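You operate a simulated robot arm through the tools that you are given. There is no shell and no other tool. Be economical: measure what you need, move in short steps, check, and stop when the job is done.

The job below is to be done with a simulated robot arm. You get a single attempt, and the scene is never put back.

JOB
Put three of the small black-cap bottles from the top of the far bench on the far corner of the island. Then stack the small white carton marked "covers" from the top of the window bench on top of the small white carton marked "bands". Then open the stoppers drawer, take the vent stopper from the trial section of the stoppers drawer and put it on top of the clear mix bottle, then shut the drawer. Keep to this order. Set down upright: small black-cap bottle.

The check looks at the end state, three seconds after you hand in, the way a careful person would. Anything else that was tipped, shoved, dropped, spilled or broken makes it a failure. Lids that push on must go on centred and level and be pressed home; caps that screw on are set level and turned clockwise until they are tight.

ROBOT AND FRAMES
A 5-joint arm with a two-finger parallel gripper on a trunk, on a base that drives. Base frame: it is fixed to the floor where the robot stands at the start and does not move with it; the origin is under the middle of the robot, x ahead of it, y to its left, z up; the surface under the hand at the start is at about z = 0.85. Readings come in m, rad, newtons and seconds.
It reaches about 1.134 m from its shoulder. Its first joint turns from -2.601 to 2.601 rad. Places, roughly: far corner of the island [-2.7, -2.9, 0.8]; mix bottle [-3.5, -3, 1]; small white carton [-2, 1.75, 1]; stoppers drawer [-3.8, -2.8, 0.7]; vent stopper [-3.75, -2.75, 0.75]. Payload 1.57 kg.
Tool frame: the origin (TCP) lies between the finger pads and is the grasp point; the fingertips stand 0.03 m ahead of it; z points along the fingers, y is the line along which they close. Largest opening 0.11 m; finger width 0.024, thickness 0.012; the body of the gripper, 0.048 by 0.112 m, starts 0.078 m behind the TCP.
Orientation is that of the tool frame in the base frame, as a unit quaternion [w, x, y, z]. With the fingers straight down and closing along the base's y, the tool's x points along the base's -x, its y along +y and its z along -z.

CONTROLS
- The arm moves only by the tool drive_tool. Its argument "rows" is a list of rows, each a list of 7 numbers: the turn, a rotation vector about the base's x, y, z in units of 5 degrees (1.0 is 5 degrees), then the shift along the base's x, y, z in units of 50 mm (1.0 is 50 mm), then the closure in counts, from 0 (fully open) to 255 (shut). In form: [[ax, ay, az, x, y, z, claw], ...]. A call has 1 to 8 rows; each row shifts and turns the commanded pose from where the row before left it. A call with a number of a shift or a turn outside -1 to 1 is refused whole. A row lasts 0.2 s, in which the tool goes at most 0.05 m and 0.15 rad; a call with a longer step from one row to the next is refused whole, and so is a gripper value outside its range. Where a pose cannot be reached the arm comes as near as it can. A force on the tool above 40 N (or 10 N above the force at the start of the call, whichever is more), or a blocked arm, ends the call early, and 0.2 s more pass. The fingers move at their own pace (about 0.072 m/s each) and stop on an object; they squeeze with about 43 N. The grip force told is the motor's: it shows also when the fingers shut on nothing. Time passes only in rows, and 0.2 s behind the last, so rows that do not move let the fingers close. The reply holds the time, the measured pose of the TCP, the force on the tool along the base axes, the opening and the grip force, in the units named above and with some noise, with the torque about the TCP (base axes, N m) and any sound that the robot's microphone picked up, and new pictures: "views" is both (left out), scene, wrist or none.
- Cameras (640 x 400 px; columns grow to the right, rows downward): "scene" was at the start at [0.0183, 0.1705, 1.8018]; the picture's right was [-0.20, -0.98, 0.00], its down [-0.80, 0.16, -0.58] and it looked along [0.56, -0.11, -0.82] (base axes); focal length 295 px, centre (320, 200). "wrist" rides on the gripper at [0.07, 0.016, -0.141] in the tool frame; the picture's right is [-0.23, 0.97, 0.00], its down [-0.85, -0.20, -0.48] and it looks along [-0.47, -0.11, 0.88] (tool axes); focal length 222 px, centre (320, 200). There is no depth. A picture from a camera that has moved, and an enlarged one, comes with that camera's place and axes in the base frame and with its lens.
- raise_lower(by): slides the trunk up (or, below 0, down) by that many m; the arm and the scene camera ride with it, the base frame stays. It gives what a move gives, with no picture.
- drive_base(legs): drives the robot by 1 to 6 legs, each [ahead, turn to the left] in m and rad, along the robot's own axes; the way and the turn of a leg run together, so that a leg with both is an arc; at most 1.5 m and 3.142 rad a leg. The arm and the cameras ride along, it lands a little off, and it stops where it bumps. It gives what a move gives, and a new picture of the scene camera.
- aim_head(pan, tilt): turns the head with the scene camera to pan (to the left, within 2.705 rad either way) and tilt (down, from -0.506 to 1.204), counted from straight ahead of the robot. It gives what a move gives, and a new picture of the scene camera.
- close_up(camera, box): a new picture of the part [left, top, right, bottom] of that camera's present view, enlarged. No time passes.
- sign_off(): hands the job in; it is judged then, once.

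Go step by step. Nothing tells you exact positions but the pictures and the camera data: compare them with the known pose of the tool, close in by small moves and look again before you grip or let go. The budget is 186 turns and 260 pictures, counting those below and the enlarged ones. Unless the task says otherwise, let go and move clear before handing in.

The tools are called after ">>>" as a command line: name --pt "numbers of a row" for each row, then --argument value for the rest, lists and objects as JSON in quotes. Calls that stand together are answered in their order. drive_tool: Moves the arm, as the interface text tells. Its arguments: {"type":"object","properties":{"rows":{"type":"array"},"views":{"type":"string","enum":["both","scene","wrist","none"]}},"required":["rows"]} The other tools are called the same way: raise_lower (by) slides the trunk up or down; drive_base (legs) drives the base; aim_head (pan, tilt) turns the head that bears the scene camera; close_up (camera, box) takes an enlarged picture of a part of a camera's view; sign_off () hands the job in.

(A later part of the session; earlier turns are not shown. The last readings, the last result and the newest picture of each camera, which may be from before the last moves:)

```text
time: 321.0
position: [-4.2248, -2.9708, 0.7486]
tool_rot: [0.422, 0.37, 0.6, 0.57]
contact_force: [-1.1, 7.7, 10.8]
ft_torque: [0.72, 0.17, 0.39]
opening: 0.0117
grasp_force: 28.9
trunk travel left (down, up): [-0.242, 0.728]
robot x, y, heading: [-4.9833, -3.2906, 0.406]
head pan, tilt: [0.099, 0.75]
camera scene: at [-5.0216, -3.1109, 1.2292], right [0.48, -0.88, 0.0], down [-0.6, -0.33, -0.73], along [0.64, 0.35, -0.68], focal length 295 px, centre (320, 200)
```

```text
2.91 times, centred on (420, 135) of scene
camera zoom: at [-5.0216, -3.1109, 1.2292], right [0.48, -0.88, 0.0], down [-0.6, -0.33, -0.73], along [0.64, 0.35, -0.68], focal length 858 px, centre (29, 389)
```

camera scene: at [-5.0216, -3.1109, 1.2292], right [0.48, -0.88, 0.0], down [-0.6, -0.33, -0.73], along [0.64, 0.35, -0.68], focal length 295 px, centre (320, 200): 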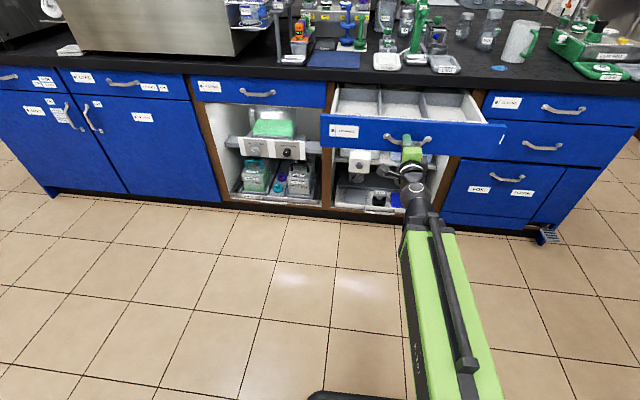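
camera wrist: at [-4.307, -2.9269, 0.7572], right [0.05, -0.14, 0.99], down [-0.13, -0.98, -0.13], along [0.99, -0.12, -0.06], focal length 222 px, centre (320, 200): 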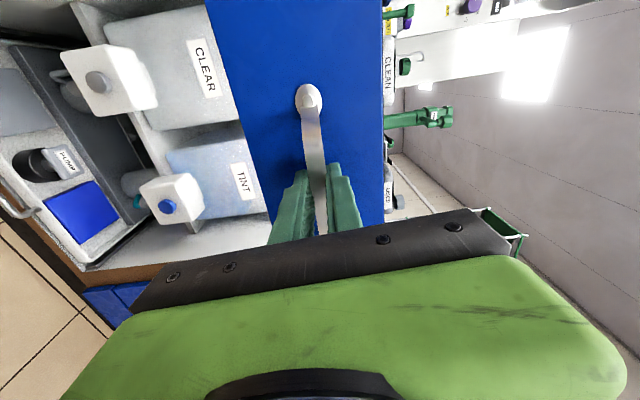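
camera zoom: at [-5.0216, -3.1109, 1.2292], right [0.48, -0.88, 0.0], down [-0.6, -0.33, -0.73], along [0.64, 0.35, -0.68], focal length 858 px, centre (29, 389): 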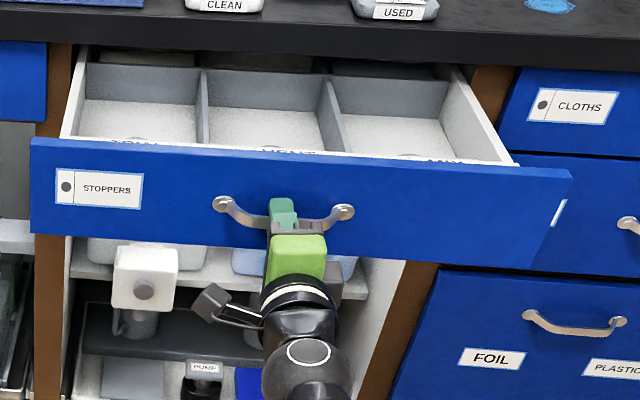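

The drawer is open about 28 cm, showing three sections. I'm releasing the handle, backing off, and raising the head for a look inside.

>>> drive_tool --pt "0 0 0 0 0 0 130" --pt "0 0 0 0 0 0 130" --pt "0 0 0 0 0 0 130" --views "none"

>>> drive_base --legs '[[-0.1, 0]]'

>>> raise_lower --by 0.4

>>> raise_lower --by 0.3

>>> aim_head --pan 0.1 --tilt 0.8

>>> close_up --camera "scene" --box '[300, 180, 460, 280]'

```text
time: 321.8
position: [-4.2251, -2.9694, 0.7486]
tool_rot: [0.421, 0.371, 0.601, 0.569]
contact_force: [-0.7, 0.1, -0.5]
ft_torque: [-0.04, 0.01, 0.02]
opening: 0.0543
grasp_force: 0.1
trunk travel left (down, up): [-0.242, 0.728]
robot x, y, heading: [-4.9795, -3.2885, 0.407]
head pan, tilt: [0.099, 0.75]
```

```text
time: 322.9
position: [-4.3194, -3.0104, 0.7482]
tool_rot: [0.422, 0.37, 0.6, 0.57]
contact_force: [1.3, 0.2, 0.5]
ft_torque: [0.03, -0.03, -0.01]
opening: 0.0539
grasp_force: 0.1
trunk travel left (down, up): [-0.242, 0.728]
robot x, y, heading: [-5.0767, -3.3263, 0.4]
head pan, tilt: [0.099, 0.75]
camera scene: at [-5.1145, -3.1511, 1.2291], right [0.48, -0.88, 0.0], down [-0.6, -0.33, -0.73], along [0.64, 0.35, -0.68], focal length 295 px, centre (320, 200)
```

scene: 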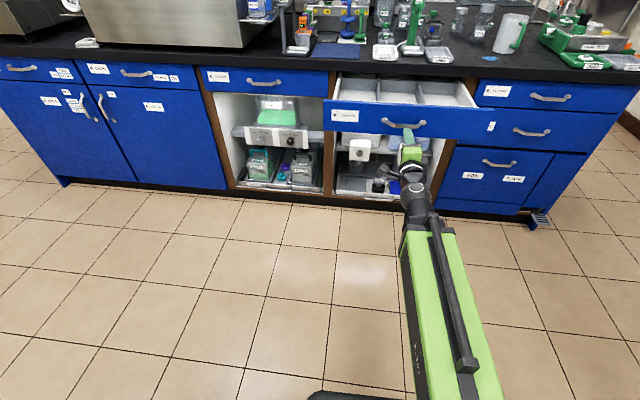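

```text
time: 326.8
position: [-4.3189, -3.0105, 1.1488]
tool_rot: [0.422, 0.37, 0.6, 0.57]
contact_force: [0.2, -0.9, 0.8]
ft_torque: [0.02, -0.03, 0.01]
opening: 0.0538
grasp_force: 0.0
trunk travel left (down, up): [-0.642, 0.328]
robot x, y, heading: [-5.0762, -3.3289, 0.405]
head pan, tilt: [0.099, 0.75]
```

```text
time: 329.8
position: [-4.3178, -3.0092, 1.4485]
tool_rot: [0.422, 0.37, 0.6, 0.57]
contact_force: [0.6, -0.4, 0.8]
ft_torque: [-0.03, 0.0, -0.01]
opening: 0.0538
grasp_force: 0.1
trunk travel left (down, up): [-0.942, 0.028]
robot x, y, heading: [-5.0757, -3.331, 0.404]
head pan, tilt: [0.099, 0.75]
```

```text
time: 330.4
position: [-4.3189, -3.0114, 1.4484]
tool_rot: [0.421, 0.371, 0.6, 0.57]
contact_force: [0.2, 0.2, 0.1]
ft_torque: [0.03, 0.02, -0.03]
opening: 0.0543
grasp_force: 0.1
trunk travel left (down, up): [-0.942, 0.028]
robot x, y, heading: [-5.0748, -3.3298, 0.408]
head pan, tilt: [0.099, 0.799]
camera scene: at [-5.1166, -3.1523, 1.9251], right [0.48, -0.88, 0.0], down [-0.63, -0.35, -0.7], along [0.61, 0.34, -0.72], focal length 295 px, centre (320, 200)
```

scene: 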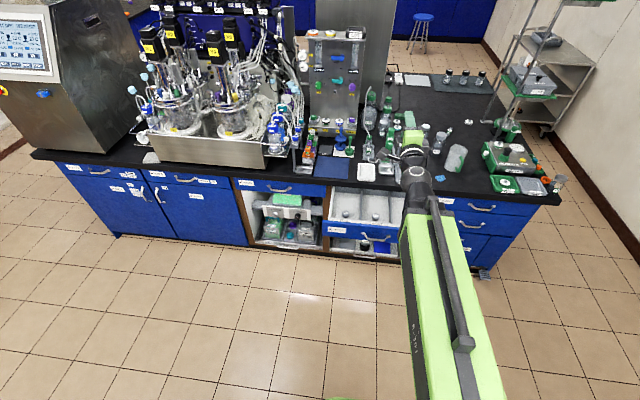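

```text
4.00 times, centred on (380, 230) of scene
camera zoom: at [-5.1166, -3.1523, 1.9251], right [0.48, -0.88, 0.0], down [-0.63, -0.35, -0.7], along [0.61, 0.34, -0.72], focal length 1180 px, centre (80, 80)
```

zoom: 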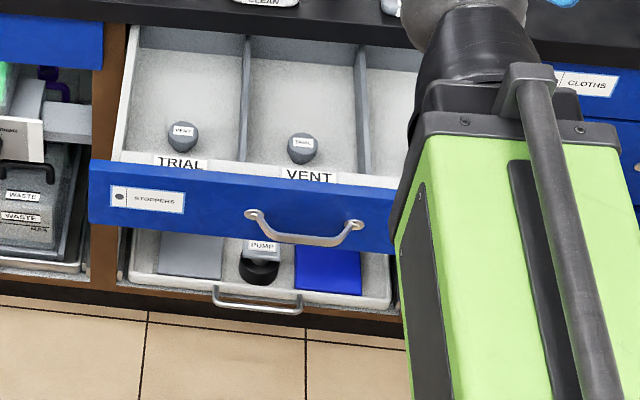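

The TRIAL section (left) holds the stopper labelled VENT, which is my target; the VENT section holds a TRIAL stopper, which I'll leave alone. I'm tilting the tool back to pointing down.

>>> drive_tool --pt "-0.378 0.926 0 0 0 -0.4 130" --pt "-0.378 0.926 0 0 0 -0.395 130" --pt "-0.378 0.926 0 0 0 -0.39 130" --pt "-0.378 0.926 0 0 0 -0.38 130" --pt "-0.378 0.926 0 0 0 -0.37 130" --pt "-0.378 0.926 0 0 0 -0.36 130" --pt "-0.378 0.926 0 0 0 -0.34 130" --pt "-0.378 0.926 0 0 0 -0.32 130" --views "none"

>>> drive_tool --pt "-0.378 0.926 0 0 0 -0.295 100" --pt "-0.378 0.926 0 0 0 -0.27 100" --pt "-0.378 0.926 0 0 0 -0.244 100" --pt "-0.378 0.926 0 0 0 -0.216 100" --pt "-0.378 0.926 0 0 0 -0.184 100" --pt "-0.378 0.926 0 0 0 -0.156 100" --pt "-0.378 0.926 0 0 0 -0.12 100" --pt "-0.378 0.926 0 0 0 -0.087 100" --views "none"

>>> drive_tool --pt "-0.378 0.926 0 0 0 -0.05 100" --pt "-0.378 0.926 0 0 0 -0.02 100" --pt "0 0 0 0 0 0 100" --views "both"

```text
time: 332.2
position: [-4.3489, -2.9535, 1.3096]
tool_rot: [0.29, 0.474, 0.752, 0.356]
contact_force: [-0.2, -0.8, -0.1]
ft_torque: [0.01, -0.01, 0.01]
opening: 0.0539
grasp_force: 0.0
out of reach, approached as far as the arm can: row 1, 2, 3, 4, 5, 6, 7, 8
trunk travel left (down, up): [-0.942, 0.028]
robot x, y, heading: [-5.0759, -3.3291, 0.405]
head pan, tilt: [0.099, 0.799]
```

```text
time: 334.0
position: [-4.4095, -2.8676, 1.2224]
tool_rot: [0.166, 0.523, 0.833, 0.069]
contact_force: [0.0, -0.1, 0.5]
ft_torque: [0.03, 0.0, 0.01]
opening: 0.0668
grasp_force: 0.0
out of reach, approached as far as the arm can: row 1, 2, 3, 4, 5, 6, 7, 8
trunk travel left (down, up): [-0.942, 0.028]
robot x, y, heading: [-5.0738, -3.3281, 0.4]
head pan, tilt: [0.099, 0.799]
```

```text
time: 334.8
position: [-4.4111, -2.867, 1.2185]
tool_rot: [0.144, 0.52, 0.842, -0.01]
contact_force: [0.2, -0.4, 0.2]
ft_torque: [-0.01, -0.02, 0.0]
opening: 0.0669
grasp_force: 0.0
out of reach, approached as far as the arm can: row 2
trunk travel left (down, up): [-0.942, 0.028]
robot x, y, heading: [-5.076, -3.3301, 0.407]
head pan, tilt: [0.099, 0.799]
camera scene: at [-5.1167, -3.1522, 1.9251], right [0.48, -0.88, 0.0], down [-0.63, -0.35, -0.7], along [0.61, 0.34, -0.72], focal length 295 px, centre (320, 200)
camera wrist: at [-4.4589, -2.7756, 1.3379], right [0.95, 0.25, 0.19], down [0.07, -0.76, 0.65], along [0.3, -0.6, -0.74], focal length 222 px, centre (320, 200)
```

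scene: 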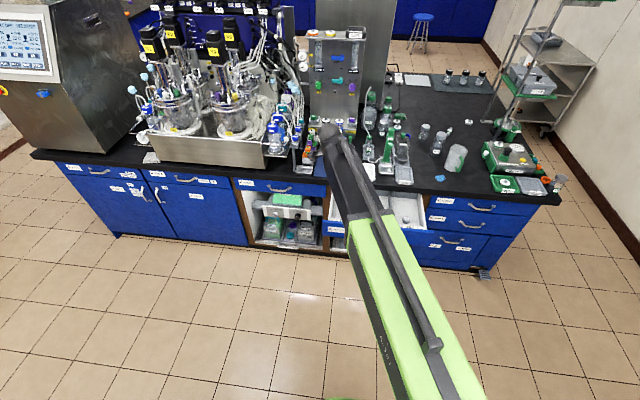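
wrist: 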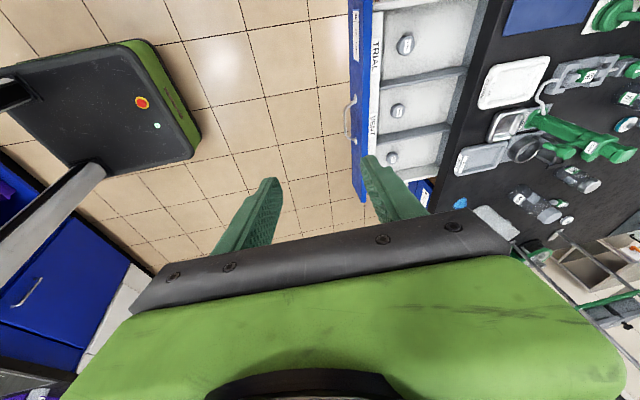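

The tool drifted during un-tilting because it was at the minimum radius. I'm straightening it to point down.

>>> drive_tool --pt "0.49 0.67 0 0.4 0.1 -0.05 100" --pt "0.49 0.67 0 0.4 0.1 -0.05 100" --pt "0.49 0.67 0 0.4 0.1 -0.05 100" --pt "0.49 0.67 0 0.4 0.1 -0.04 100" --pt "0 0 0 0 0 0 100" --views "none"

```text
time: 336.0
position: [-4.3333, -2.8462, 1.219]
tool_rot: [0.134, 0.52, 0.842, -0.044]
contact_force: [-0.1, 1.5, 0.6]
ft_torque: [0.02, 0.01, 0.0]
opening: 0.0669
grasp_force: 0.2
out of reach, approached as far as the arm can: row 1, 2, 3, 4
trunk travel left (down, up): [-0.942, 0.028]
robot x, y, heading: [-5.0764, -3.331, 0.402]
head pan, tilt: [0.099, 0.799]
```

The tilt did not correct, so I'll test another straightening command to understand the wrist.

>>> drive_tool --pt "0.645 0.545 0 0 0 0 100" --pt "0.645 0.545 0 0 0 0 100" --pt "0.645 0.545 0 0 0 0 100" --views "none"

>>> drive_tool --pt "0 0 0 0.5 0.6 0 100" --pt "0 0 0 0 0 0 100" --views "none"

```text
time: 336.8
position: [-4.3321, -2.8454, 1.219]
tool_rot: [0.134, 0.521, 0.842, -0.044]
contact_force: [0.0, -1.0, 0.1]
ft_torque: [0.0, 0.0, 0.04]
opening: 0.067
grasp_force: 0.1
out of reach, approached as far as the arm can: row 1, 2, 3
trunk travel left (down, up): [-0.942, 0.028]
robot x, y, heading: [-5.0732, -3.3311, 0.401]
head pan, tilt: [0.099, 0.799]
```

```text
time: 337.4
position: [-4.3084, -2.8156, 1.2198]
tool_rot: [0.134, 0.52, 0.842, -0.044]
contact_force: [-0.1, 0.0, -0.5]
ft_torque: [-0.01, -0.02, 0.04]
opening: 0.067
grasp_force: 0.0
trunk travel left (down, up): [-0.942, 0.028]
robot x, y, heading: [-5.0753, -3.3298, 0.411]
head pan, tilt: [0.099, 0.799]
```

I'll try turning about the vertical to bring the residual tilt back into the arm's radial plane.

>>> drive_tool --pt "0 0 1 0 0 0 100" --pt "0 0 1 0 0 0 100" --pt "0 0 1 0 0 0 100" --pt "0 0 1 0 0 0 100" --pt "0 0 1 0 0 0 100" --pt "0 0 1 0 0 0 100" --pt "0 0 1 0 0 0 100" --pt "0 0 1 0 0 0 100" --views "none"

```text
time: 339.2
position: [-4.3118, -2.8076, 1.2223]
tool_rot: [0.167, 0.203, 0.965, -0.014]
contact_force: [-0.2, -1.1, 0.0]
ft_torque: [0.01, 0.01, 0.01]
opening: 0.067
grasp_force: 0.1
out of reach, approached as far as the arm can: row 5, 7
trunk travel left (down, up): [-0.942, 0.028]
robot x, y, heading: [-5.0767, -3.3309, 0.403]
head pan, tilt: [0.099, 0.799]
```

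Turning works. I'm continuing until the tilt lies in the radial plane, then straightening.

>>> drive_tool --pt "0 0 1 0 0 0 100" --pt "0 0 1 0 0 0 100" --pt "0 0 1 0 0 0 100" --pt "0 0 1 0 0 0 100" --pt "0 0 1 0 0 0 100" --pt "0 0 1 0 0 0 100" --pt "0 0 1 0 0 0 100" --pt "0 0 1 0 0 0 100" --views "none"

>>> drive_tool --pt "0 0 1 0 0 0 100" --pt "0 0 1 0 0 0 100" --pt "0 0 0 0 0 0 100" --views "none"

```text
time: 341.0
position: [-4.3424, -2.7733, 1.232]
tool_rot: [0.221, -0.127, 0.967, -0.01]
contact_force: [0.3, -0.6, 0.5]
ft_torque: [-0.01, -0.01, 0.0]
opening: 0.0668
grasp_force: 0.0
out of reach, approached as far as the arm can: row 1, 2, 3, 4, 5, 6, 7, 8
trunk travel left (down, up): [-0.942, 0.028]
robot x, y, heading: [-5.0777, -3.3282, 0.408]
head pan, tilt: [0.099, 0.799]
```

```text
time: 341.8
position: [-4.3557, -2.7584, 1.2347]
tool_rot: [0.233, -0.205, 0.95, -0.013]
contact_force: [0.5, 0.1, 0.5]
ft_torque: [0.03, 0.03, -0.01]
opening: 0.067
grasp_force: 0.1
out of reach, approached as far as the arm can: row 1, 2
trunk travel left (down, up): [-0.942, 0.028]
robot x, y, heading: [-5.0742, -3.3333, 0.403]
head pan, tilt: [0.099, 0.799]
```

>>> drive_tool --pt "-0.157 0.988 0 0.1 -0.2 -0.12 100" --pt "-0.157 0.988 0 0.1 -0.2 -0.12 100" --pt "-0.157 0.988 0 0.1 -0.2 -0.1 100" --pt "-0.157 0.988 0 0.1 -0.2 -0.08 100" --pt "-0.157 0.988 0 0.1 -0.2 -0.05 100" --pt "-0.06 0.4 0 0.1 -0.2 -0.02 100" --pt "0 0 0 0 0 0 100" --views "both"

```text
time: 343.4
position: [-4.3442, -2.7989, 1.2185]
tool_rot: [0.075, -0.207, 0.968, -0.119]
contact_force: [-0.8, 0.3, 0.0]
ft_torque: [-0.02, 0.0, -0.01]
opening: 0.0669
grasp_force: 0.0
out of reach, approached as far as the arm can: row 1, 2, 3, 4, 5
trunk travel left (down, up): [-0.942, 0.028]
robot x, y, heading: [-5.0685, -3.3306, 0.401]
head pan, tilt: [0.099, 0.799]
camera scene: at [-5.1166, -3.152, 1.9251], right [0.48, -0.88, 0.0], down [-0.63, -0.35, -0.7], along [0.61, 0.34, -0.72], focal length 295 px, centre (320, 200)
camera wrist: at [-4.4411, -2.7864, 1.3422], right [-0.17, 0.96, -0.23], down [0.76, 0.28, 0.59], along [0.63, -0.08, -0.77], focal length 222 px, centre (320, 200)
```

scene: 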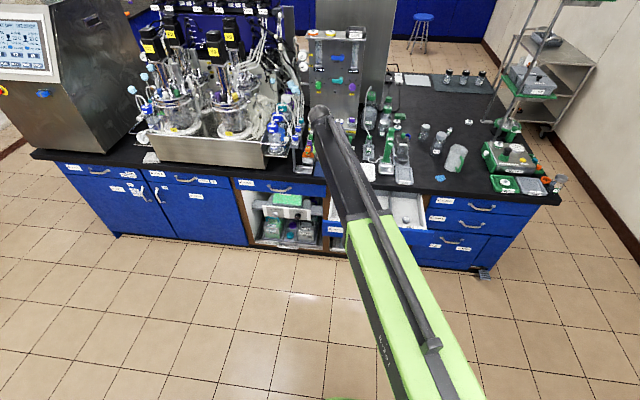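
wrist: 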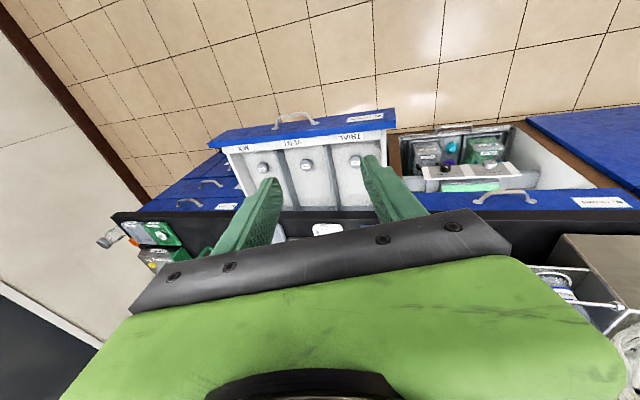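

The fingers lean about 16° sideways, so I'll try correcting that about the radial axis with matching small height changes.

>>> drive_tool --pt "0.716 0.698 0 0 0 -0.094 100" --pt "0.716 0.698 0 0 0 -0.06 100" --pt "0.716 0.698 0 0 0 -0.024 100" --pt "0 0 0 0 0 0 100" --views "none"

```text
time: 344.4
position: [-4.3434, -2.7982, 1.2173]
tool_rot: [0.076, -0.206, 0.968, -0.119]
contact_force: [0.0, 0.2, -0.3]
ft_torque: [-0.02, 0.01, -0.07]
opening: 0.0669
grasp_force: 0.0
out of reach, approached as far as the arm can: row 1, 2, 3
trunk travel left (down, up): [-0.942, 0.028]
robot x, y, heading: [-5.076, -3.3298, 0.404]
head pan, tilt: [0.099, 0.799]
```

That was refused. I'll undo the earlier sequence instead: tilt up to horizontal, unspin, then tilt down again, starting with a first tilt-up batch at a comfortable radius.

>>> drive_tool --pt "0.589 -0.808 0 0.3 0.2 0.05 100" --pt "0.589 -0.808 0 0.3 0.2 0.087 100" --pt "0.589 -0.808 0 0.3 0.2 0.12 100" --pt "0.589 -0.808 0 0.3 0.2 0.156 100" --pt "0.589 -0.808 0 0.3 0.2 0.184 100" --pt "0.589 -0.808 0 0 0 0.216 100" --pt "0.589 -0.808 0 0 0 0.244 100" --pt "0.589 -0.808 0 0 0 0.27 100" --views "none"

>>> drive_tool --pt "0.589 -0.808 0 0 0 0.295 100" --pt "0.589 -0.808 0 0 0 0.32 100" --pt "0.589 -0.808 0 0 0 0.34 100" --pt "0.589 -0.808 0 0 0 0.36 100" --pt "0.589 -0.808 0 0 0 0.37 100" --pt "0.589 -0.808 0 0 0 0.38 100" --pt "0.589 -0.808 0 0 0 0.39 100" --pt "0.589 -0.808 0 0 0 0.395 100" --views "wrist"

```text
time: 346.2
position: [-4.27, -2.7501, 1.2793]
tool_rot: [0.381, -0.147, 0.912, 0.025]
contact_force: [-0.5, 0.1, -0.6]
ft_torque: [0.0, 0.01, 0.0]
opening: 0.0669
grasp_force: 0.1
out of reach, approached as far as the arm can: row 4
trunk travel left (down, up): [-0.942, 0.028]
robot x, y, heading: [-5.0768, -3.3331, 0.405]
head pan, tilt: [0.099, 0.799]
```

```text
time: 348.0
position: [-4.2697, -2.7483, 1.418]
tool_rot: [0.639, -0.07, 0.747, 0.169]
contact_force: [-1.1, -0.1, -0.3]
ft_torque: [-0.01, -0.01, 0.02]
opening: 0.0667
grasp_force: 0.0
out of reach, approached as far as the arm can: row 2
trunk travel left (down, up): [-0.942, 0.028]
robot x, y, heading: [-5.0737, -3.332, 0.403]
head pan, tilt: [0.099, 0.799]
camera wrist: at [-4.4195, -2.775, 1.3683], right [-0.27, 0.88, 0.38], down [-0.24, -0.44, 0.86], along [0.93, 0.14, 0.33], focal length 222 px, centre (320, 200)
```

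wrist: 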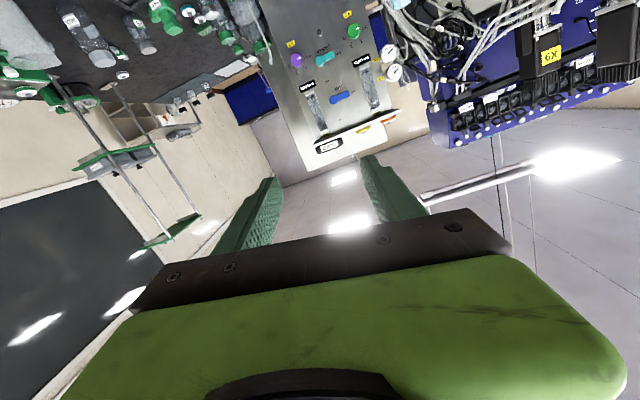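

The tool is nearly horizontal but yawed 16° off the radial line. I'm turning it about the vertical to align.

>>> drive_tool --pt "0 0 1 0 0 0 100" --pt "0 0 1 0 0 0 100" --pt "0 0 1 0 0 0 100" --pt "0.4 -0.5 0 0 0 0.2 100" --pt "0.5 -0.7 0 0 0 0.25 100" --pt "0 0 0 0 0 0 100" --views "none"

```text
time: 349.4
position: [-4.2689, -2.7511, 1.4395]
tool_rot: [0.645, -0.155, 0.701, 0.263]
contact_force: [0.1, 1.1, -0.1]
ft_torque: [0.01, -0.03, 0.03]
opening: 0.067
grasp_force: 0.0
out of reach, approached as far as the arm can: row 3, 4
trunk travel left (down, up): [-0.942, 0.028]
robot x, y, heading: [-5.0759, -3.3278, 0.403]
head pan, tilt: [0.099, 0.799]
```

Now it is aligned and horizontal with closing nearly horizontal. I'm removing the remaining 10° roll and tilting down in the radial plane.

>>> drive_tool --pt "-0.82 -0.57 0 0 0 0 100" --pt "-0.79 -0.55 0 0 0 0 100" --pt "-0.569 0.823 0 0 0 -0.39 100" --pt "-0.569 0.823 0 0 0 -0.395 100" --pt "-0.569 0.823 0 0 0 -0.39 100" --pt "-0.569 0.823 0 0 0 -0.38 100" --pt "-0.569 0.823 0 0 0 -0.37 100" --pt "-0.569 0.823 0 0 0 -0.36 100" --views "none"

>>> drive_tool --pt "-0.569 0.823 0 0 0 -0.34 100" --pt "-0.569 0.823 0 0 0 -0.32 100" --pt "-0.569 0.823 0 0 0 -0.295 100" --pt "-0.569 0.823 0 0 0 -0.27 100" --pt "-0.569 0.823 0 0 0 -0.244 100" --pt "-0.569 0.823 0 0 0 -0.216 100" --pt "-0.569 0.823 0 0 0 -0.184 100" --pt "-0.569 0.823 0 0 0 -0.156 100" --views "none"

```text
time: 351.2
position: [-4.2937, -2.723, 1.3418]
tool_rot: [0.509, -0.244, 0.813, 0.141]
contact_force: [0.6, 0.0, -0.4]
ft_torque: [0.0, -0.02, 0.01]
opening: 0.0669
grasp_force: 0.1
out of reach, approached as far as the arm can: row 1, 3, 4, 5, 6, 7, 8
trunk travel left (down, up): [-0.942, 0.028]
robot x, y, heading: [-5.0741, -3.3278, 0.407]
head pan, tilt: [0.099, 0.799]
```

```text
time: 353.0
position: [-4.3654, -2.6495, 1.2353]
tool_rot: [0.239, -0.274, 0.931, -0.007]
contact_force: [0.2, 0.4, -0.3]
ft_torque: [0.0, -0.03, 0.01]
opening: 0.0671
grasp_force: 0.0
out of reach, approached as far as the arm can: row 1, 2, 3, 4, 5, 6, 7, 8
trunk travel left (down, up): [-0.942, 0.028]
robot x, y, heading: [-5.0684, -3.3297, 0.409]
head pan, tilt: [0.099, 0.799]
```

I think the forearm-roll joint wound up during the 90° spin and is now at its limit, so I need to unwind it: tilt up to horizontal, turn back well about the forearm axis, then tilt down. Tilt-up first, moving back in front.

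>>> drive_tool --pt "0.378 -0.926 0 0.45 -0.7 0.2 100" --pt "0.378 -0.926 0 0.45 -0.7 0.22 100" --pt "0.378 -0.926 0 0.45 -0.7 0.24 100" --pt "0.378 -0.926 0 0.45 -0.7 0.27 100" --pt "0.378 -0.926 0 0.45 -0.7 0.295 100" --pt "0.378 -0.926 0 0.45 -0.7 0.32 100" --pt "0.378 -0.926 0 0.45 -0.7 0.34 100" --pt "0.378 -0.926 0 0.45 -0.7 0.36 100" --views "none"

>>> drive_tool --pt "0.378 -0.926 0 0 0 0.37 100" --pt "0.378 -0.926 0 0 0 0.38 100" --pt "0.378 -0.926 0 0 0 0.39 100" --pt "0.378 -0.926 0 0 0 0.395 100" --pt "0 0 0 0 0 0 100" --views "scene"

```text
time: 354.8
position: [-4.1985, -2.9046, 1.3517]
tool_rot: [0.544, -0.221, 0.808, 0.05]
contact_force: [0.7, 0.6, -0.3]
ft_torque: [0.02, 0.04, 0.02]
opening: 0.0668
grasp_force: 0.1
out of reach, approached as far as the arm can: row 1, 6, 7, 8
trunk travel left (down, up): [-0.942, 0.028]
robot x, y, heading: [-5.0741, -3.3259, 0.404]
head pan, tilt: [0.099, 0.799]
```

```text
time: 356.0
position: [-4.2021, -2.9051, 1.4301]
tool_rot: [0.679, -0.206, 0.702, 0.058]
contact_force: [0.1, -0.8, -0.2]
ft_torque: [0.0, 0.0, 0.01]
opening: 0.0668
grasp_force: 0.1
trunk travel left (down, up): [-0.942, 0.028]
robot x, y, heading: [-5.073, -3.3282, 0.409]
head pan, tilt: [0.099, 0.799]
camera scene: at [-5.1164, -3.1523, 1.9251], right [0.48, -0.88, 0.0], down [-0.63, -0.35, -0.7], along [0.61, 0.34, -0.72], focal length 295 px, centre (320, 200)
```

scene: 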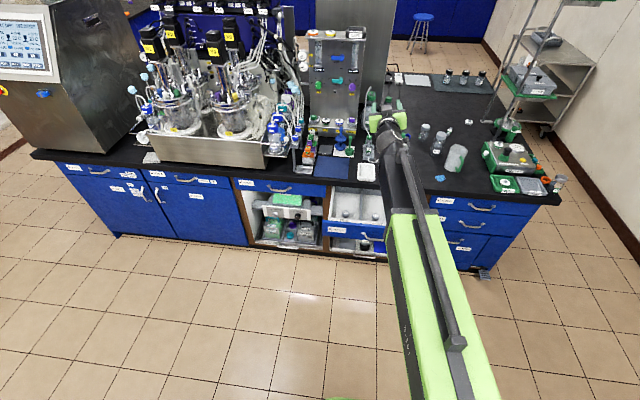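

Aligned horizontally again. I'm now unwinding about the forearm axis by a large negative turn.

>>> drive_tool --pt "0.3 -0.7 0.9 0 0 0.3 100" --pt "-0.9 -0.436 0 0 0 0 100" --pt "-0.9 -0.436 0 0 0 0 100" --pt "-0.9 -0.436 0 0 0 0 100" --pt "-0.9 -0.436 0 0 0 0 100" --pt "-0.9 -0.436 0 0 0 0 100" --pt "-0.9 -0.436 0 0 0 0 100" --pt "-0.9 -0.436 0 0 0 0 100" --views "none"

>>> drive_tool --pt "-0.9 -0.436 0 0 0 0 100" --pt "-0.9 -0.436 0 0 0 0 100" --pt "-0.9 -0.436 0 0 0 0 100" --pt "-0.9 -0.436 0 0 0 0 100" --pt "-0.9 -0.436 0 0 0 0 100" --pt "-0.9 -0.436 0 0 0 0 100" --pt "-0.9 -0.436 0 0 0 0 100" --pt "-0.9 -0.436 0 0 0 0 100" --views "none"

>>> drive_tool --pt "-0.9 -0.436 0 0 0 0 100" --pt "-0.9 -0.436 0 0 0 0 100" --pt "-0.9 -0.436 0 0 0 0 100" --pt "-0.9 -0.436 0 0 0 0 100" --pt "-0.9 -0.436 0 0 0 0 100" --pt "-0.9 -0.436 0 0 0 0 100" --pt "-0.9 -0.436 0 0 0 0 100" --pt "-0.9 -0.436 0 0 0 0 100" --views "none"

>>> drive_tool --pt "-0.9 -0.436 0 0 0 0 100" --pt "-0.9 -0.436 0 0 0 0 100" --pt "-0.9 -0.436 0 0 0 0 100" --pt "-0.9 -0.436 0 0 0 0 100" --pt "-0.9 -0.436 0 0 0 0 100" --pt "-0.9 -0.436 0 0 0 0 100" --pt "-0.9 -0.436 0 0 0 0 100" --pt "-0.9 -0.436 0 0 0 0 100" --views "wrist"

```text
time: 357.8
position: [-4.2003, -2.9048, 1.4467]
tool_rot: [0.694, -0.418, 0.572, -0.128]
contact_force: [-0.6, 0.5, -0.1]
ft_torque: [0.01, -0.02, 0.03]
opening: 0.0672
grasp_force: 0.0
trunk travel left (down, up): [-0.942, 0.028]
robot x, y, heading: [-5.0729, -3.3308, 0.406]
head pan, tilt: [0.099, 0.799]
```

```text
time: 359.6
position: [-4.2002, -2.9041, 1.4478]
tool_rot: [0.61, -0.587, 0.394, -0.358]
contact_force: [0.0, 0.2, 0.3]
ft_torque: [0.0, -0.01, 0.02]
opening: 0.0667
grasp_force: 0.2
trunk travel left (down, up): [-0.942, 0.028]
robot x, y, heading: [-5.0736, -3.3278, 0.4]
head pan, tilt: [0.099, 0.799]
```

```text
time: 361.4
position: [-4.2002, -2.9044, 1.4488]
tool_rot: [-0.452, 0.686, -0.168, 0.545]
contact_force: [0.4, 0.3, -0.5]
ft_torque: [-0.02, -0.03, -0.03]
opening: 0.0668
grasp_force: 0.1
out of reach, approached as far as the arm can: row 1
trunk travel left (down, up): [-0.942, 0.028]
robot x, y, heading: [-5.072, -3.3274, 0.398]
head pan, tilt: [0.099, 0.799]
```

```text
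time: 363.2
position: [-4.2007, -2.9043, 1.4474]
tool_rot: [-0.239, 0.701, 0.078, 0.667]
contact_force: [0.4, 1.1, 0.0]
ft_torque: [0.01, -0.01, 0.01]
opening: 0.0671
grasp_force: 0.0
trunk travel left (down, up): [-0.942, 0.028]
robot x, y, heading: [-5.0732, -3.3327, 0.404]
head pan, tilt: [0.099, 0.799]
camera wrist: at [-4.3138, -2.996, 1.5103], right [0.39, -0.8, -0.45], down [-0.6, 0.14, -0.79], along [0.7, 0.58, -0.43], focal length 222 px, centre (320, 200)
```

wrist: 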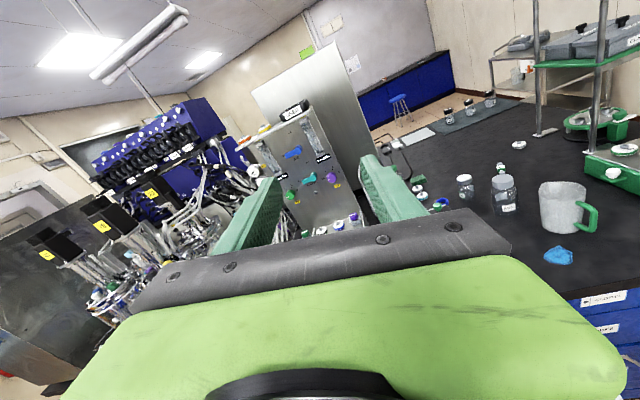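

Unwound about 155°. I'm testing the tilt-down.

>>> drive_tool --pt "-0.44 0.898 0 0 0 -0.4 100" --pt "-0.44 0.898 0 0 0 -0.395 100" --pt "-0.44 0.898 0 0 0 -0.39 100" --pt "-0.44 0.898 0 0 0 -0.38 100" --pt "-0.44 0.898 0 0 0 -0.37 100" --pt "-0.44 0.898 0 0 0 -0.36 100" --views "none"

```text
time: 364.6
position: [-4.1994, -2.9039, 1.3286]
tool_rot: [-0.169, 0.86, 0.096, 0.472]
contact_force: [0.6, 0.2, 0.6]
ft_torque: [-0.03, 0.02, 0.0]
opening: 0.067
grasp_force: 0.1
trunk travel left (down, up): [-0.942, 0.028]
robot x, y, heading: [-5.0742, -3.3296, 0.403]
head pan, tilt: [0.099, 0.799]
```

That tracked cleanly with no reach warnings. I'm continuing to straight down.

>>> drive_tool --pt "-0.44 0.898 0 0 0 -0.34 100" --pt "-0.44 0.898 0 0 0 -0.32 100" --pt "-0.44 0.898 0 0 0 -0.295 100" --pt "-0.44 0.898 0 0 0 -0.27 100" --pt "-0.44 0.898 0 0 0 -0.244 100" --pt "-0.44 0.898 0 0 0 -0.216 100" --pt "-0.44 0.898 0 0 0 -0.184 100" --pt "-0.44 0.898 0 0 0 -0.156 100" --views "none"

>>> drive_tool --pt "-0.44 0.898 0 0 0 -0.12 100" --pt "-0.44 0.898 0 0 0 -0.087 100" --pt "-0.44 0.898 0 0 0 -0.05 100" --pt "-0.44 0.898 0 0 0 -0.02 100" --pt "0 0 0 0 0 0 100" --views "both"

```text
time: 366.4
position: [-4.2007, -2.9047, 1.224]
tool_rot: [-0.057, 0.979, 0.108, 0.165]
contact_force: [-0.2, 0.1, -0.9]
ft_torque: [0.01, -0.02, 0.07]
opening: 0.067
grasp_force: 0.0
out of reach, approached as far as the arm can: row 1, 6
trunk travel left (down, up): [-0.942, 0.028]
robot x, y, heading: [-5.0768, -3.3276, 0.405]
head pan, tilt: [0.099, 0.799]
```

```text
time: 367.6
position: [-4.2218, -2.9149, 1.2092]
tool_rot: [0.001, 0.994, 0.109, 0.002]
contact_force: [-0.2, 0.2, -0.3]
ft_torque: [-0.02, 0.01, 0.01]
opening: 0.0669
grasp_force: 0.1
out of reach, approached as far as the arm can: row 3, 4
trunk travel left (down, up): [-0.942, 0.028]
robot x, y, heading: [-5.0768, -3.3318, 0.405]
head pan, tilt: [0.099, 0.799]
camera scene: at [-5.1161, -3.1521, 1.9251], right [0.48, -0.88, 0.0], down [-0.63, -0.35, -0.7], along [0.61, 0.34, -0.72], focal length 295 px, centre (320, 200)
camera wrist: at [-4.1526, -2.9159, 1.3495], right [-0.01, -1.0, 0.0], down [-0.88, 0.01, 0.47], along [-0.47, 0.0, -0.88], focal length 222 px, centre (320, 200)
```

scene: 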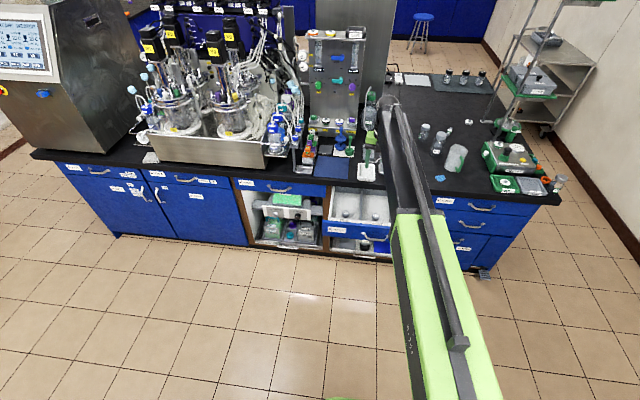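
wrist: 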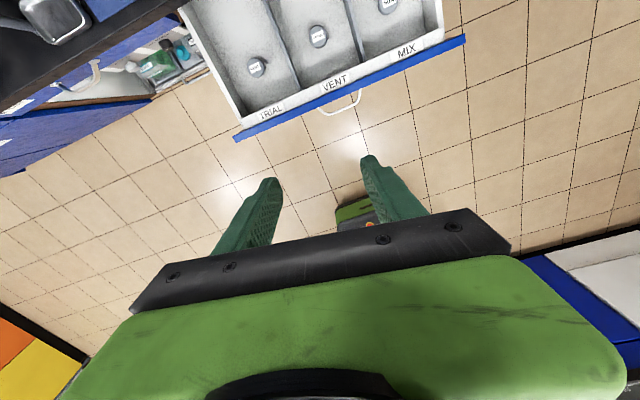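

The tool is straight down again. The VENT stopper is at about (-4.12, -2.762, top z≈0.72), so I'm driving forward 0.25 and placing the tool above it.

>>> drive_base --legs '[[0.25, 0]]'

>>> drive_tool --pt "0 0 0 -0.85 0.36 0 100" --pt "0 0 0 -0.85 0.36 0 100" --pt "0 0 0 -0.85 0.36 0 100" --pt "0 0 0 0 0 0 100" --views "both"

```text
time: 369.4
position: [-3.9915, -2.8211, 1.2079]
tool_rot: [0.002, 0.994, 0.108, 0.003]
contact_force: [0.6, 0.3, -0.9]
ft_torque: [-0.02, 0.0, -0.02]
opening: 0.0667
grasp_force: 0.0
trunk travel left (down, up): [-0.942, 0.028]
robot x, y, heading: [-4.8482, -3.2329, 0.4]
head pan, tilt: [0.099, 0.799]
camera scene: at [-4.8855, -3.0532, 1.925], right [0.48, -0.88, 0.0], down [-0.63, -0.34, -0.7], along [0.61, 0.33, -0.72], focal length 295 px, centre (320, 200)
```

scene: 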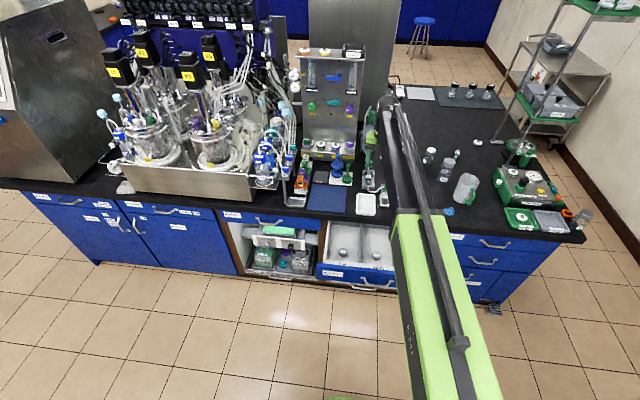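

```text
time: 370.4
position: [-4.1197, -2.7671, 1.209]
tool_rot: [0.002, 0.994, 0.108, 0.003]
contact_force: [-0.5, 0.9, -0.1]
ft_torque: [-0.03, 0.0, 0.0]
opening: 0.0669
grasp_force: 0.2
trunk travel left (down, up): [-0.942, 0.028]
robot x, y, heading: [-4.8458, -3.2328, 0.399]
head pan, tilt: [0.099, 0.799]
camera scene: at [-4.8871, -3.0547, 1.9252], right [0.48, -0.88, 0.0], down [-0.63, -0.34, -0.7], along [0.61, 0.33, -0.72], focal length 295 px, centre (320, 200)
camera wrist: at [-4.0483, -2.7695, 1.3495], right [-0.01, -1.0, 0.0], down [-0.88, 0.01, 0.47], along [-0.47, 0.01, -0.88], focal length 222 px, centre (320, 200)
```

scene: 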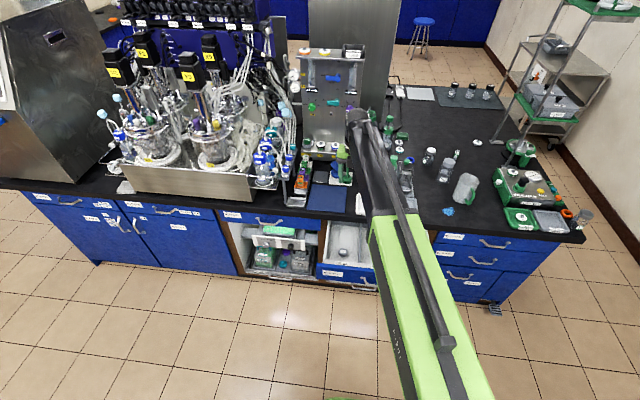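
wrist: 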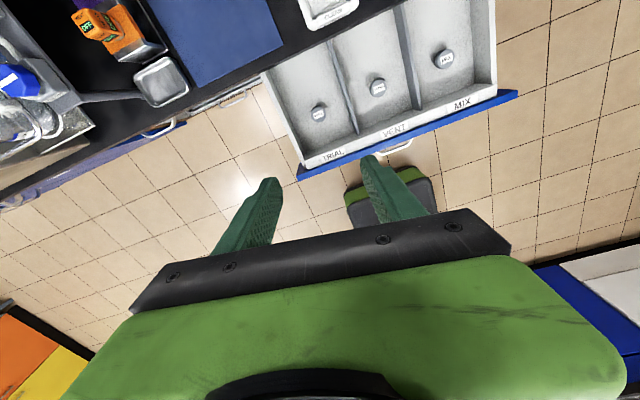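

>>> close_up --camera "wrist" --box '[250, 60, 410, 180]'

>>> close_up --camera "scene" --box '[310, 205, 390, 290]'

```text
3.33 times, centred on (330, 120) of wrist
camera zoom: at [-4.0483, -2.7695, 1.3495], right [-0.01, -1.0, 0.0], down [-0.88, 0.01, 0.47], along [-0.47, 0.01, -0.88], focal length 740 px, centre (287, 467)
```

zoom: 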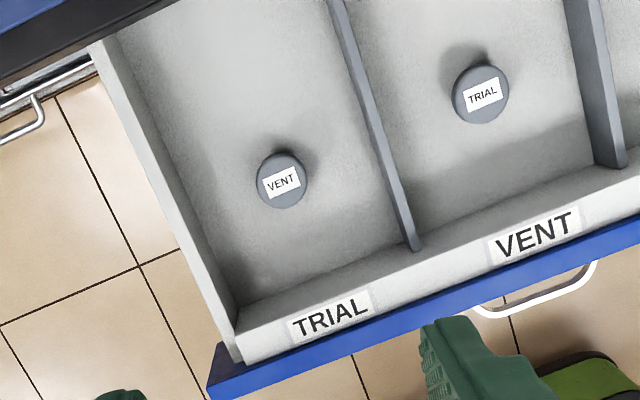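

```text
4.71 times, centred on (350, 248) of scene
camera zoom: at [-4.8871, -3.0547, 1.9252], right [0.48, -0.88, 0.0], down [-0.63, -0.34, -0.7], along [0.61, 0.33, -0.72], focal length 1388 px, centre (179, -24)
```

zoom: 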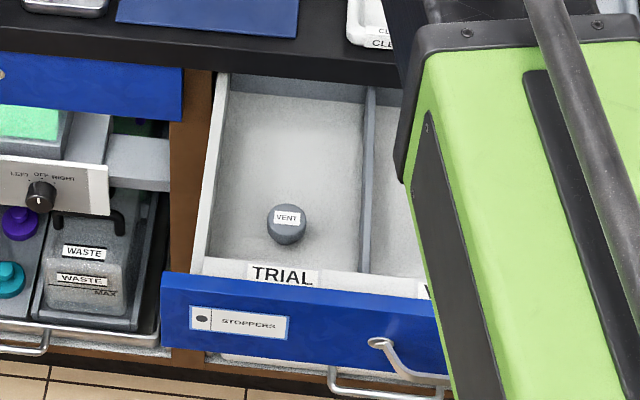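

The VENT stopper is a bung about 4 cm wide, top at about (-4.1235, -2.764, 0.73), with clear space on both sides. I'm lowering toward it and checking.

>>> drive_tool --pt "0 0 0 -0.08 0.06 0 90" --pt "0 0 0 0 0 0 90" --views "none"

>>> raise_lower --by -0.37

>>> drive_tool --pt "0 0 0 0 0 0 90" --views "both"

```text
time: 371.0
position: [-4.1229, -2.7653, 1.2095]
tool_rot: [0.001, 0.994, 0.108, 0.004]
contact_force: [1.0, -0.4, 0.1]
ft_torque: [-0.02, -0.03, 0.0]
opening: 0.0713
grasp_force: 0.1
trunk travel left (down, up): [-0.942, 0.028]
robot x, y, heading: [-4.8485, -3.2312, 0.398]
head pan, tilt: [0.099, 0.799]
```

```text
time: 374.6
position: [-4.1224, -2.7643, 0.8398]
tool_rot: [0.002, 0.994, 0.108, 0.003]
contact_force: [-0.4, -0.5, -0.2]
ft_torque: [0.03, -0.01, 0.0]
opening: 0.0713
grasp_force: 0.1
trunk travel left (down, up): [-0.572, 0.398]
robot x, y, heading: [-4.8473, -3.2293, 0.401]
head pan, tilt: [0.099, 0.799]
```

```text
time: 375.0
position: [-4.1229, -2.7651, 0.8388]
tool_rot: [0.002, 0.994, 0.108, 0.004]
contact_force: [-0.7, -0.1, -0.4]
ft_torque: [-0.03, -0.02, 0.0]
opening: 0.0713
grasp_force: 0.0
trunk travel left (down, up): [-0.572, 0.398]
robot x, y, heading: [-4.8482, -3.2308, 0.401]
head pan, tilt: [0.099, 0.799]
camera scene: at [-4.888, -3.0543, 1.5551], right [0.48, -0.88, 0.0], down [-0.63, -0.34, -0.7], along [0.61, 0.33, -0.72], focal length 295 px, centre (320, 200)
camera wrist: at [-4.0527, -2.7662, 0.9798], right [-0.01, -1.0, 0.0], down [-0.88, 0.01, 0.47], along [-0.47, 0.0, -0.88], focal length 222 px, centre (320, 200)
```

scene: 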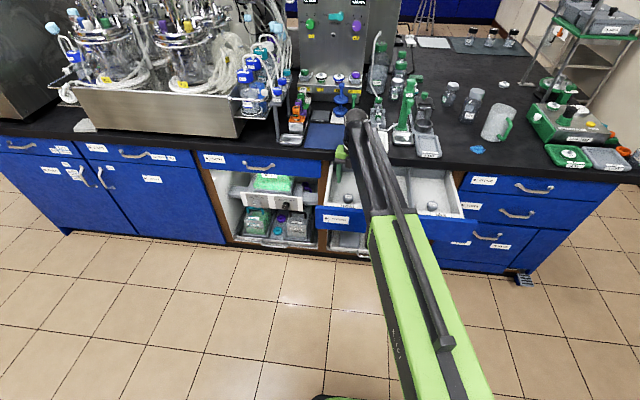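
wrist: 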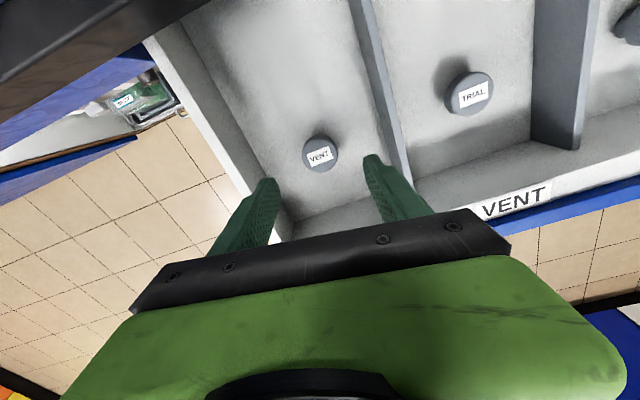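

The tool is centred on the stopper (top z≈0.735). I'm lowering to grip height.

>>> raise_lower --by -0.1

>>> drive_tool --pt "0 0 0 0 0 0 90" --views "wrist"

```text
time: 376.2
position: [-4.1259, -2.7655, 0.7435]
tool_rot: [-0.001, 0.994, 0.109, 0.004]
contact_force: [-0.7, 0.9, 43.9]
ft_torque: [0.3, 0.6, -0.07]
opening: 0.0704
grasp_force: 0.1
trunk travel left (down, up): [-0.473, 0.497]
robot x, y, heading: [-4.8492, -3.2355, 0.403]
head pan, tilt: [0.099, 0.799]
stopped: the force on the tool passed its limit at 49 N (the readings are from after the stop); the commanded pose is now the measured one
```

```text
time: 376.6
position: [-4.1255, -2.7643, 0.7451]
tool_rot: [-0.001, 0.994, 0.108, 0.005]
contact_force: [0.9, 1.7, 50.1]
ft_torque: [0.27, 0.59, -0.06]
opening: 0.0706
grasp_force: 0.1
trunk travel left (down, up): [-0.473, 0.497]
robot x, y, heading: [-4.8482, -3.2337, 0.404]
head pan, tilt: [0.099, 0.799]
camera wrist: at [-4.0554, -2.7674, 0.8849], right [-0.01, -1.0, 0.0], down [-0.88, 0.01, 0.47], along [-0.47, 0.01, -0.88], focal length 222 px, centre (320, 200)
```

wrist: 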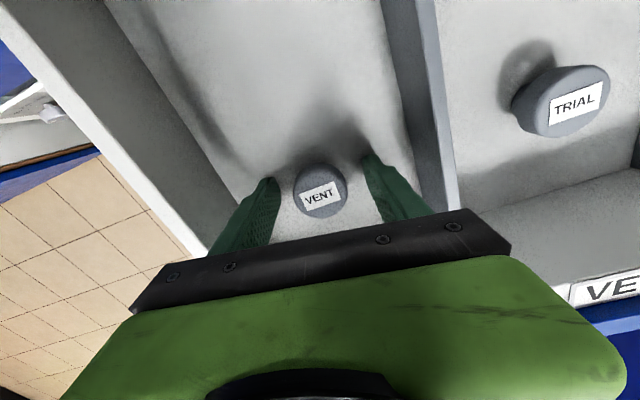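

The fingertips reached the drawer floor at z≈0.713, and the stopper stands to about 0.755 and is wider at the top. I'll raise about 2 cm so I grip only its upper part, then close.

>>> raise_lower --by 0.02

>>> drive_tool --pt "0 0 0 0 0 0 255" --pt "0 0 0 0 0 0 255" --pt "0 0 0 0 0 0 255" --pt "0 0 0 0 0 0 255" --views "wrist"

```text
time: 377.3
position: [-4.1232, -2.7642, 0.7606]
tool_rot: [0.001, 0.994, 0.109, 0.003]
contact_force: [-0.5, 0.6, -0.4]
ft_torque: [0.02, 0.02, 0.03]
opening: 0.0712
grasp_force: 0.1
trunk travel left (down, up): [-0.493, 0.477]
robot x, y, heading: [-4.8457, -3.2346, 0.403]
head pan, tilt: [0.099, 0.799]
```

```text
time: 378.3
position: [-4.1239, -2.7643, 0.7601]
tool_rot: [0.001, 0.994, 0.107, 0.002]
contact_force: [0.6, 0.3, 0.1]
ft_torque: [0.04, -0.02, 0.01]
opening: 0.0371
grasp_force: 42.8
trunk travel left (down, up): [-0.493, 0.477]
robot x, y, heading: [-4.8471, -3.2322, 0.401]
head pan, tilt: [0.099, 0.799]
camera wrist: at [-4.0528, -2.7658, 0.9007], right [-0.01, -1.0, 0.0], down [-0.88, 0.01, 0.47], along [-0.47, 0.01, -0.88], focal length 222 px, centre (320, 200)
```

wrist: 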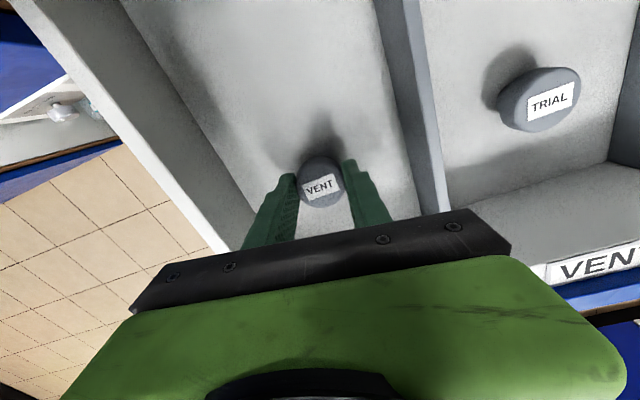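

The stopper is gripped (37 mm). I'm lifting it out.

>>> raise_lower --by 0.4

>>> drive_tool --pt "0 0 0 0 0 0 255" --views "both"

>>> close_up --camera "wrist" --box '[260, 130, 380, 220]'

>>> close_up --camera "scene" --box '[400, 130, 490, 215]'

```text
time: 382.1
position: [-4.1236, -2.7648, 1.1599]
tool_rot: [0.001, 0.994, 0.108, 0.003]
contact_force: [0.1, -0.4, -0.3]
ft_torque: [-0.03, -0.02, 0.0]
opening: 0.0367
grasp_force: 43.4
trunk travel left (down, up): [-0.893, 0.077]
robot x, y, heading: [-4.8469, -3.2327, 0.399]
head pan, tilt: [0.099, 0.799]
```

```text
time: 382.6
position: [-4.1234, -2.7642, 1.1588]
tool_rot: [0.001, 0.994, 0.108, 0.004]
contact_force: [-0.5, -0.4, -0.7]
ft_torque: [0.02, 0.04, 0.01]
opening: 0.0368
grasp_force: 42.8
trunk travel left (down, up): [-0.893, 0.077]
robot x, y, heading: [-4.8461, -3.2324, 0.399]
head pan, tilt: [0.099, 0.799]
camera scene: at [-4.888, -3.0543, 1.8761], right [0.48, -0.88, 0.0], down [-0.63, -0.34, -0.7], along [0.61, 0.33, -0.72], focal length 295 px, centre (320, 200)
camera wrist: at [-4.0528, -2.7658, 1.3007], right [-0.01, -1.0, 0.0], down [-0.88, 0.01, 0.47], along [-0.47, 0.01, -0.88], focal length 222 px, centre (320, 200)
```

scene: 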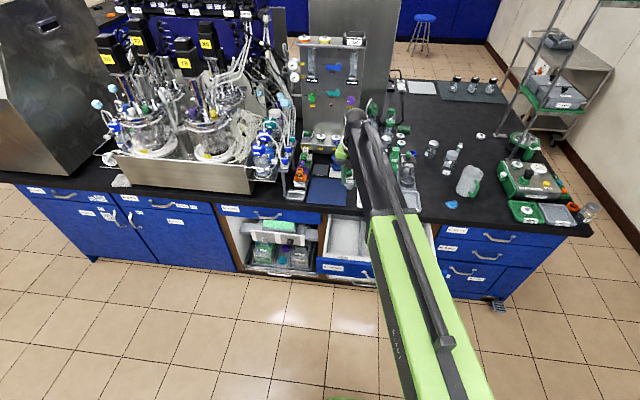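
wrist: 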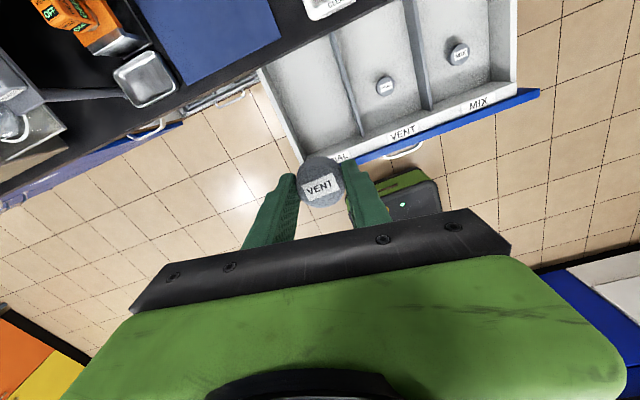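

```text
4.44 times, centred on (320, 175) of wrist
camera zoom: at [-4.0528, -2.7658, 1.3007], right [-0.01, -1.0, 0.0], down [-0.88, 0.01, 0.47], along [-0.47, 0.01, -0.88], focal length 987 px, centre (320, 311)
```

zoom: 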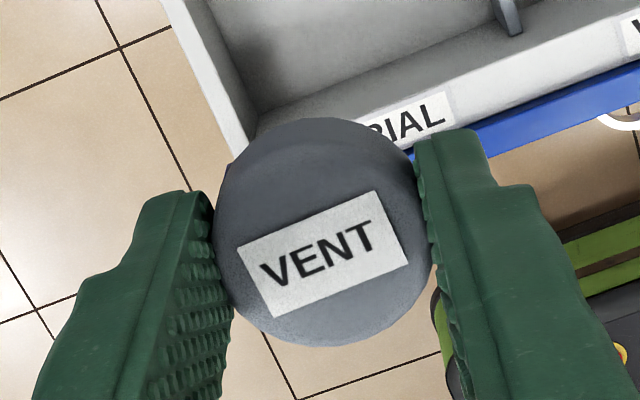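

```text
4.71 times, centred on (445, 172) of scene
camera zoom: at [-4.888, -3.0543, 1.8761], right [0.48, -0.88, 0.0], down [-0.63, -0.34, -0.7], along [0.61, 0.33, -0.72], focal length 1388 px, centre (-268, 329)
```

zoom: 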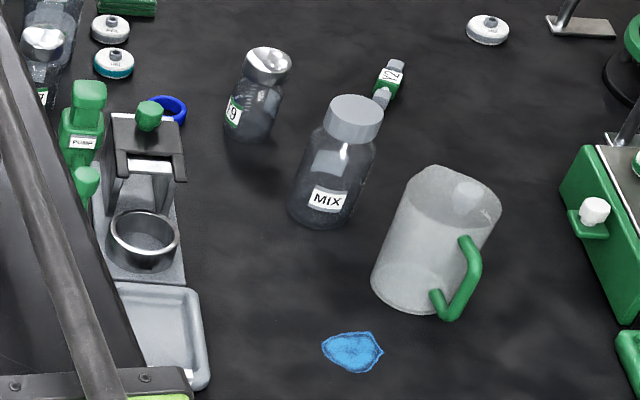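

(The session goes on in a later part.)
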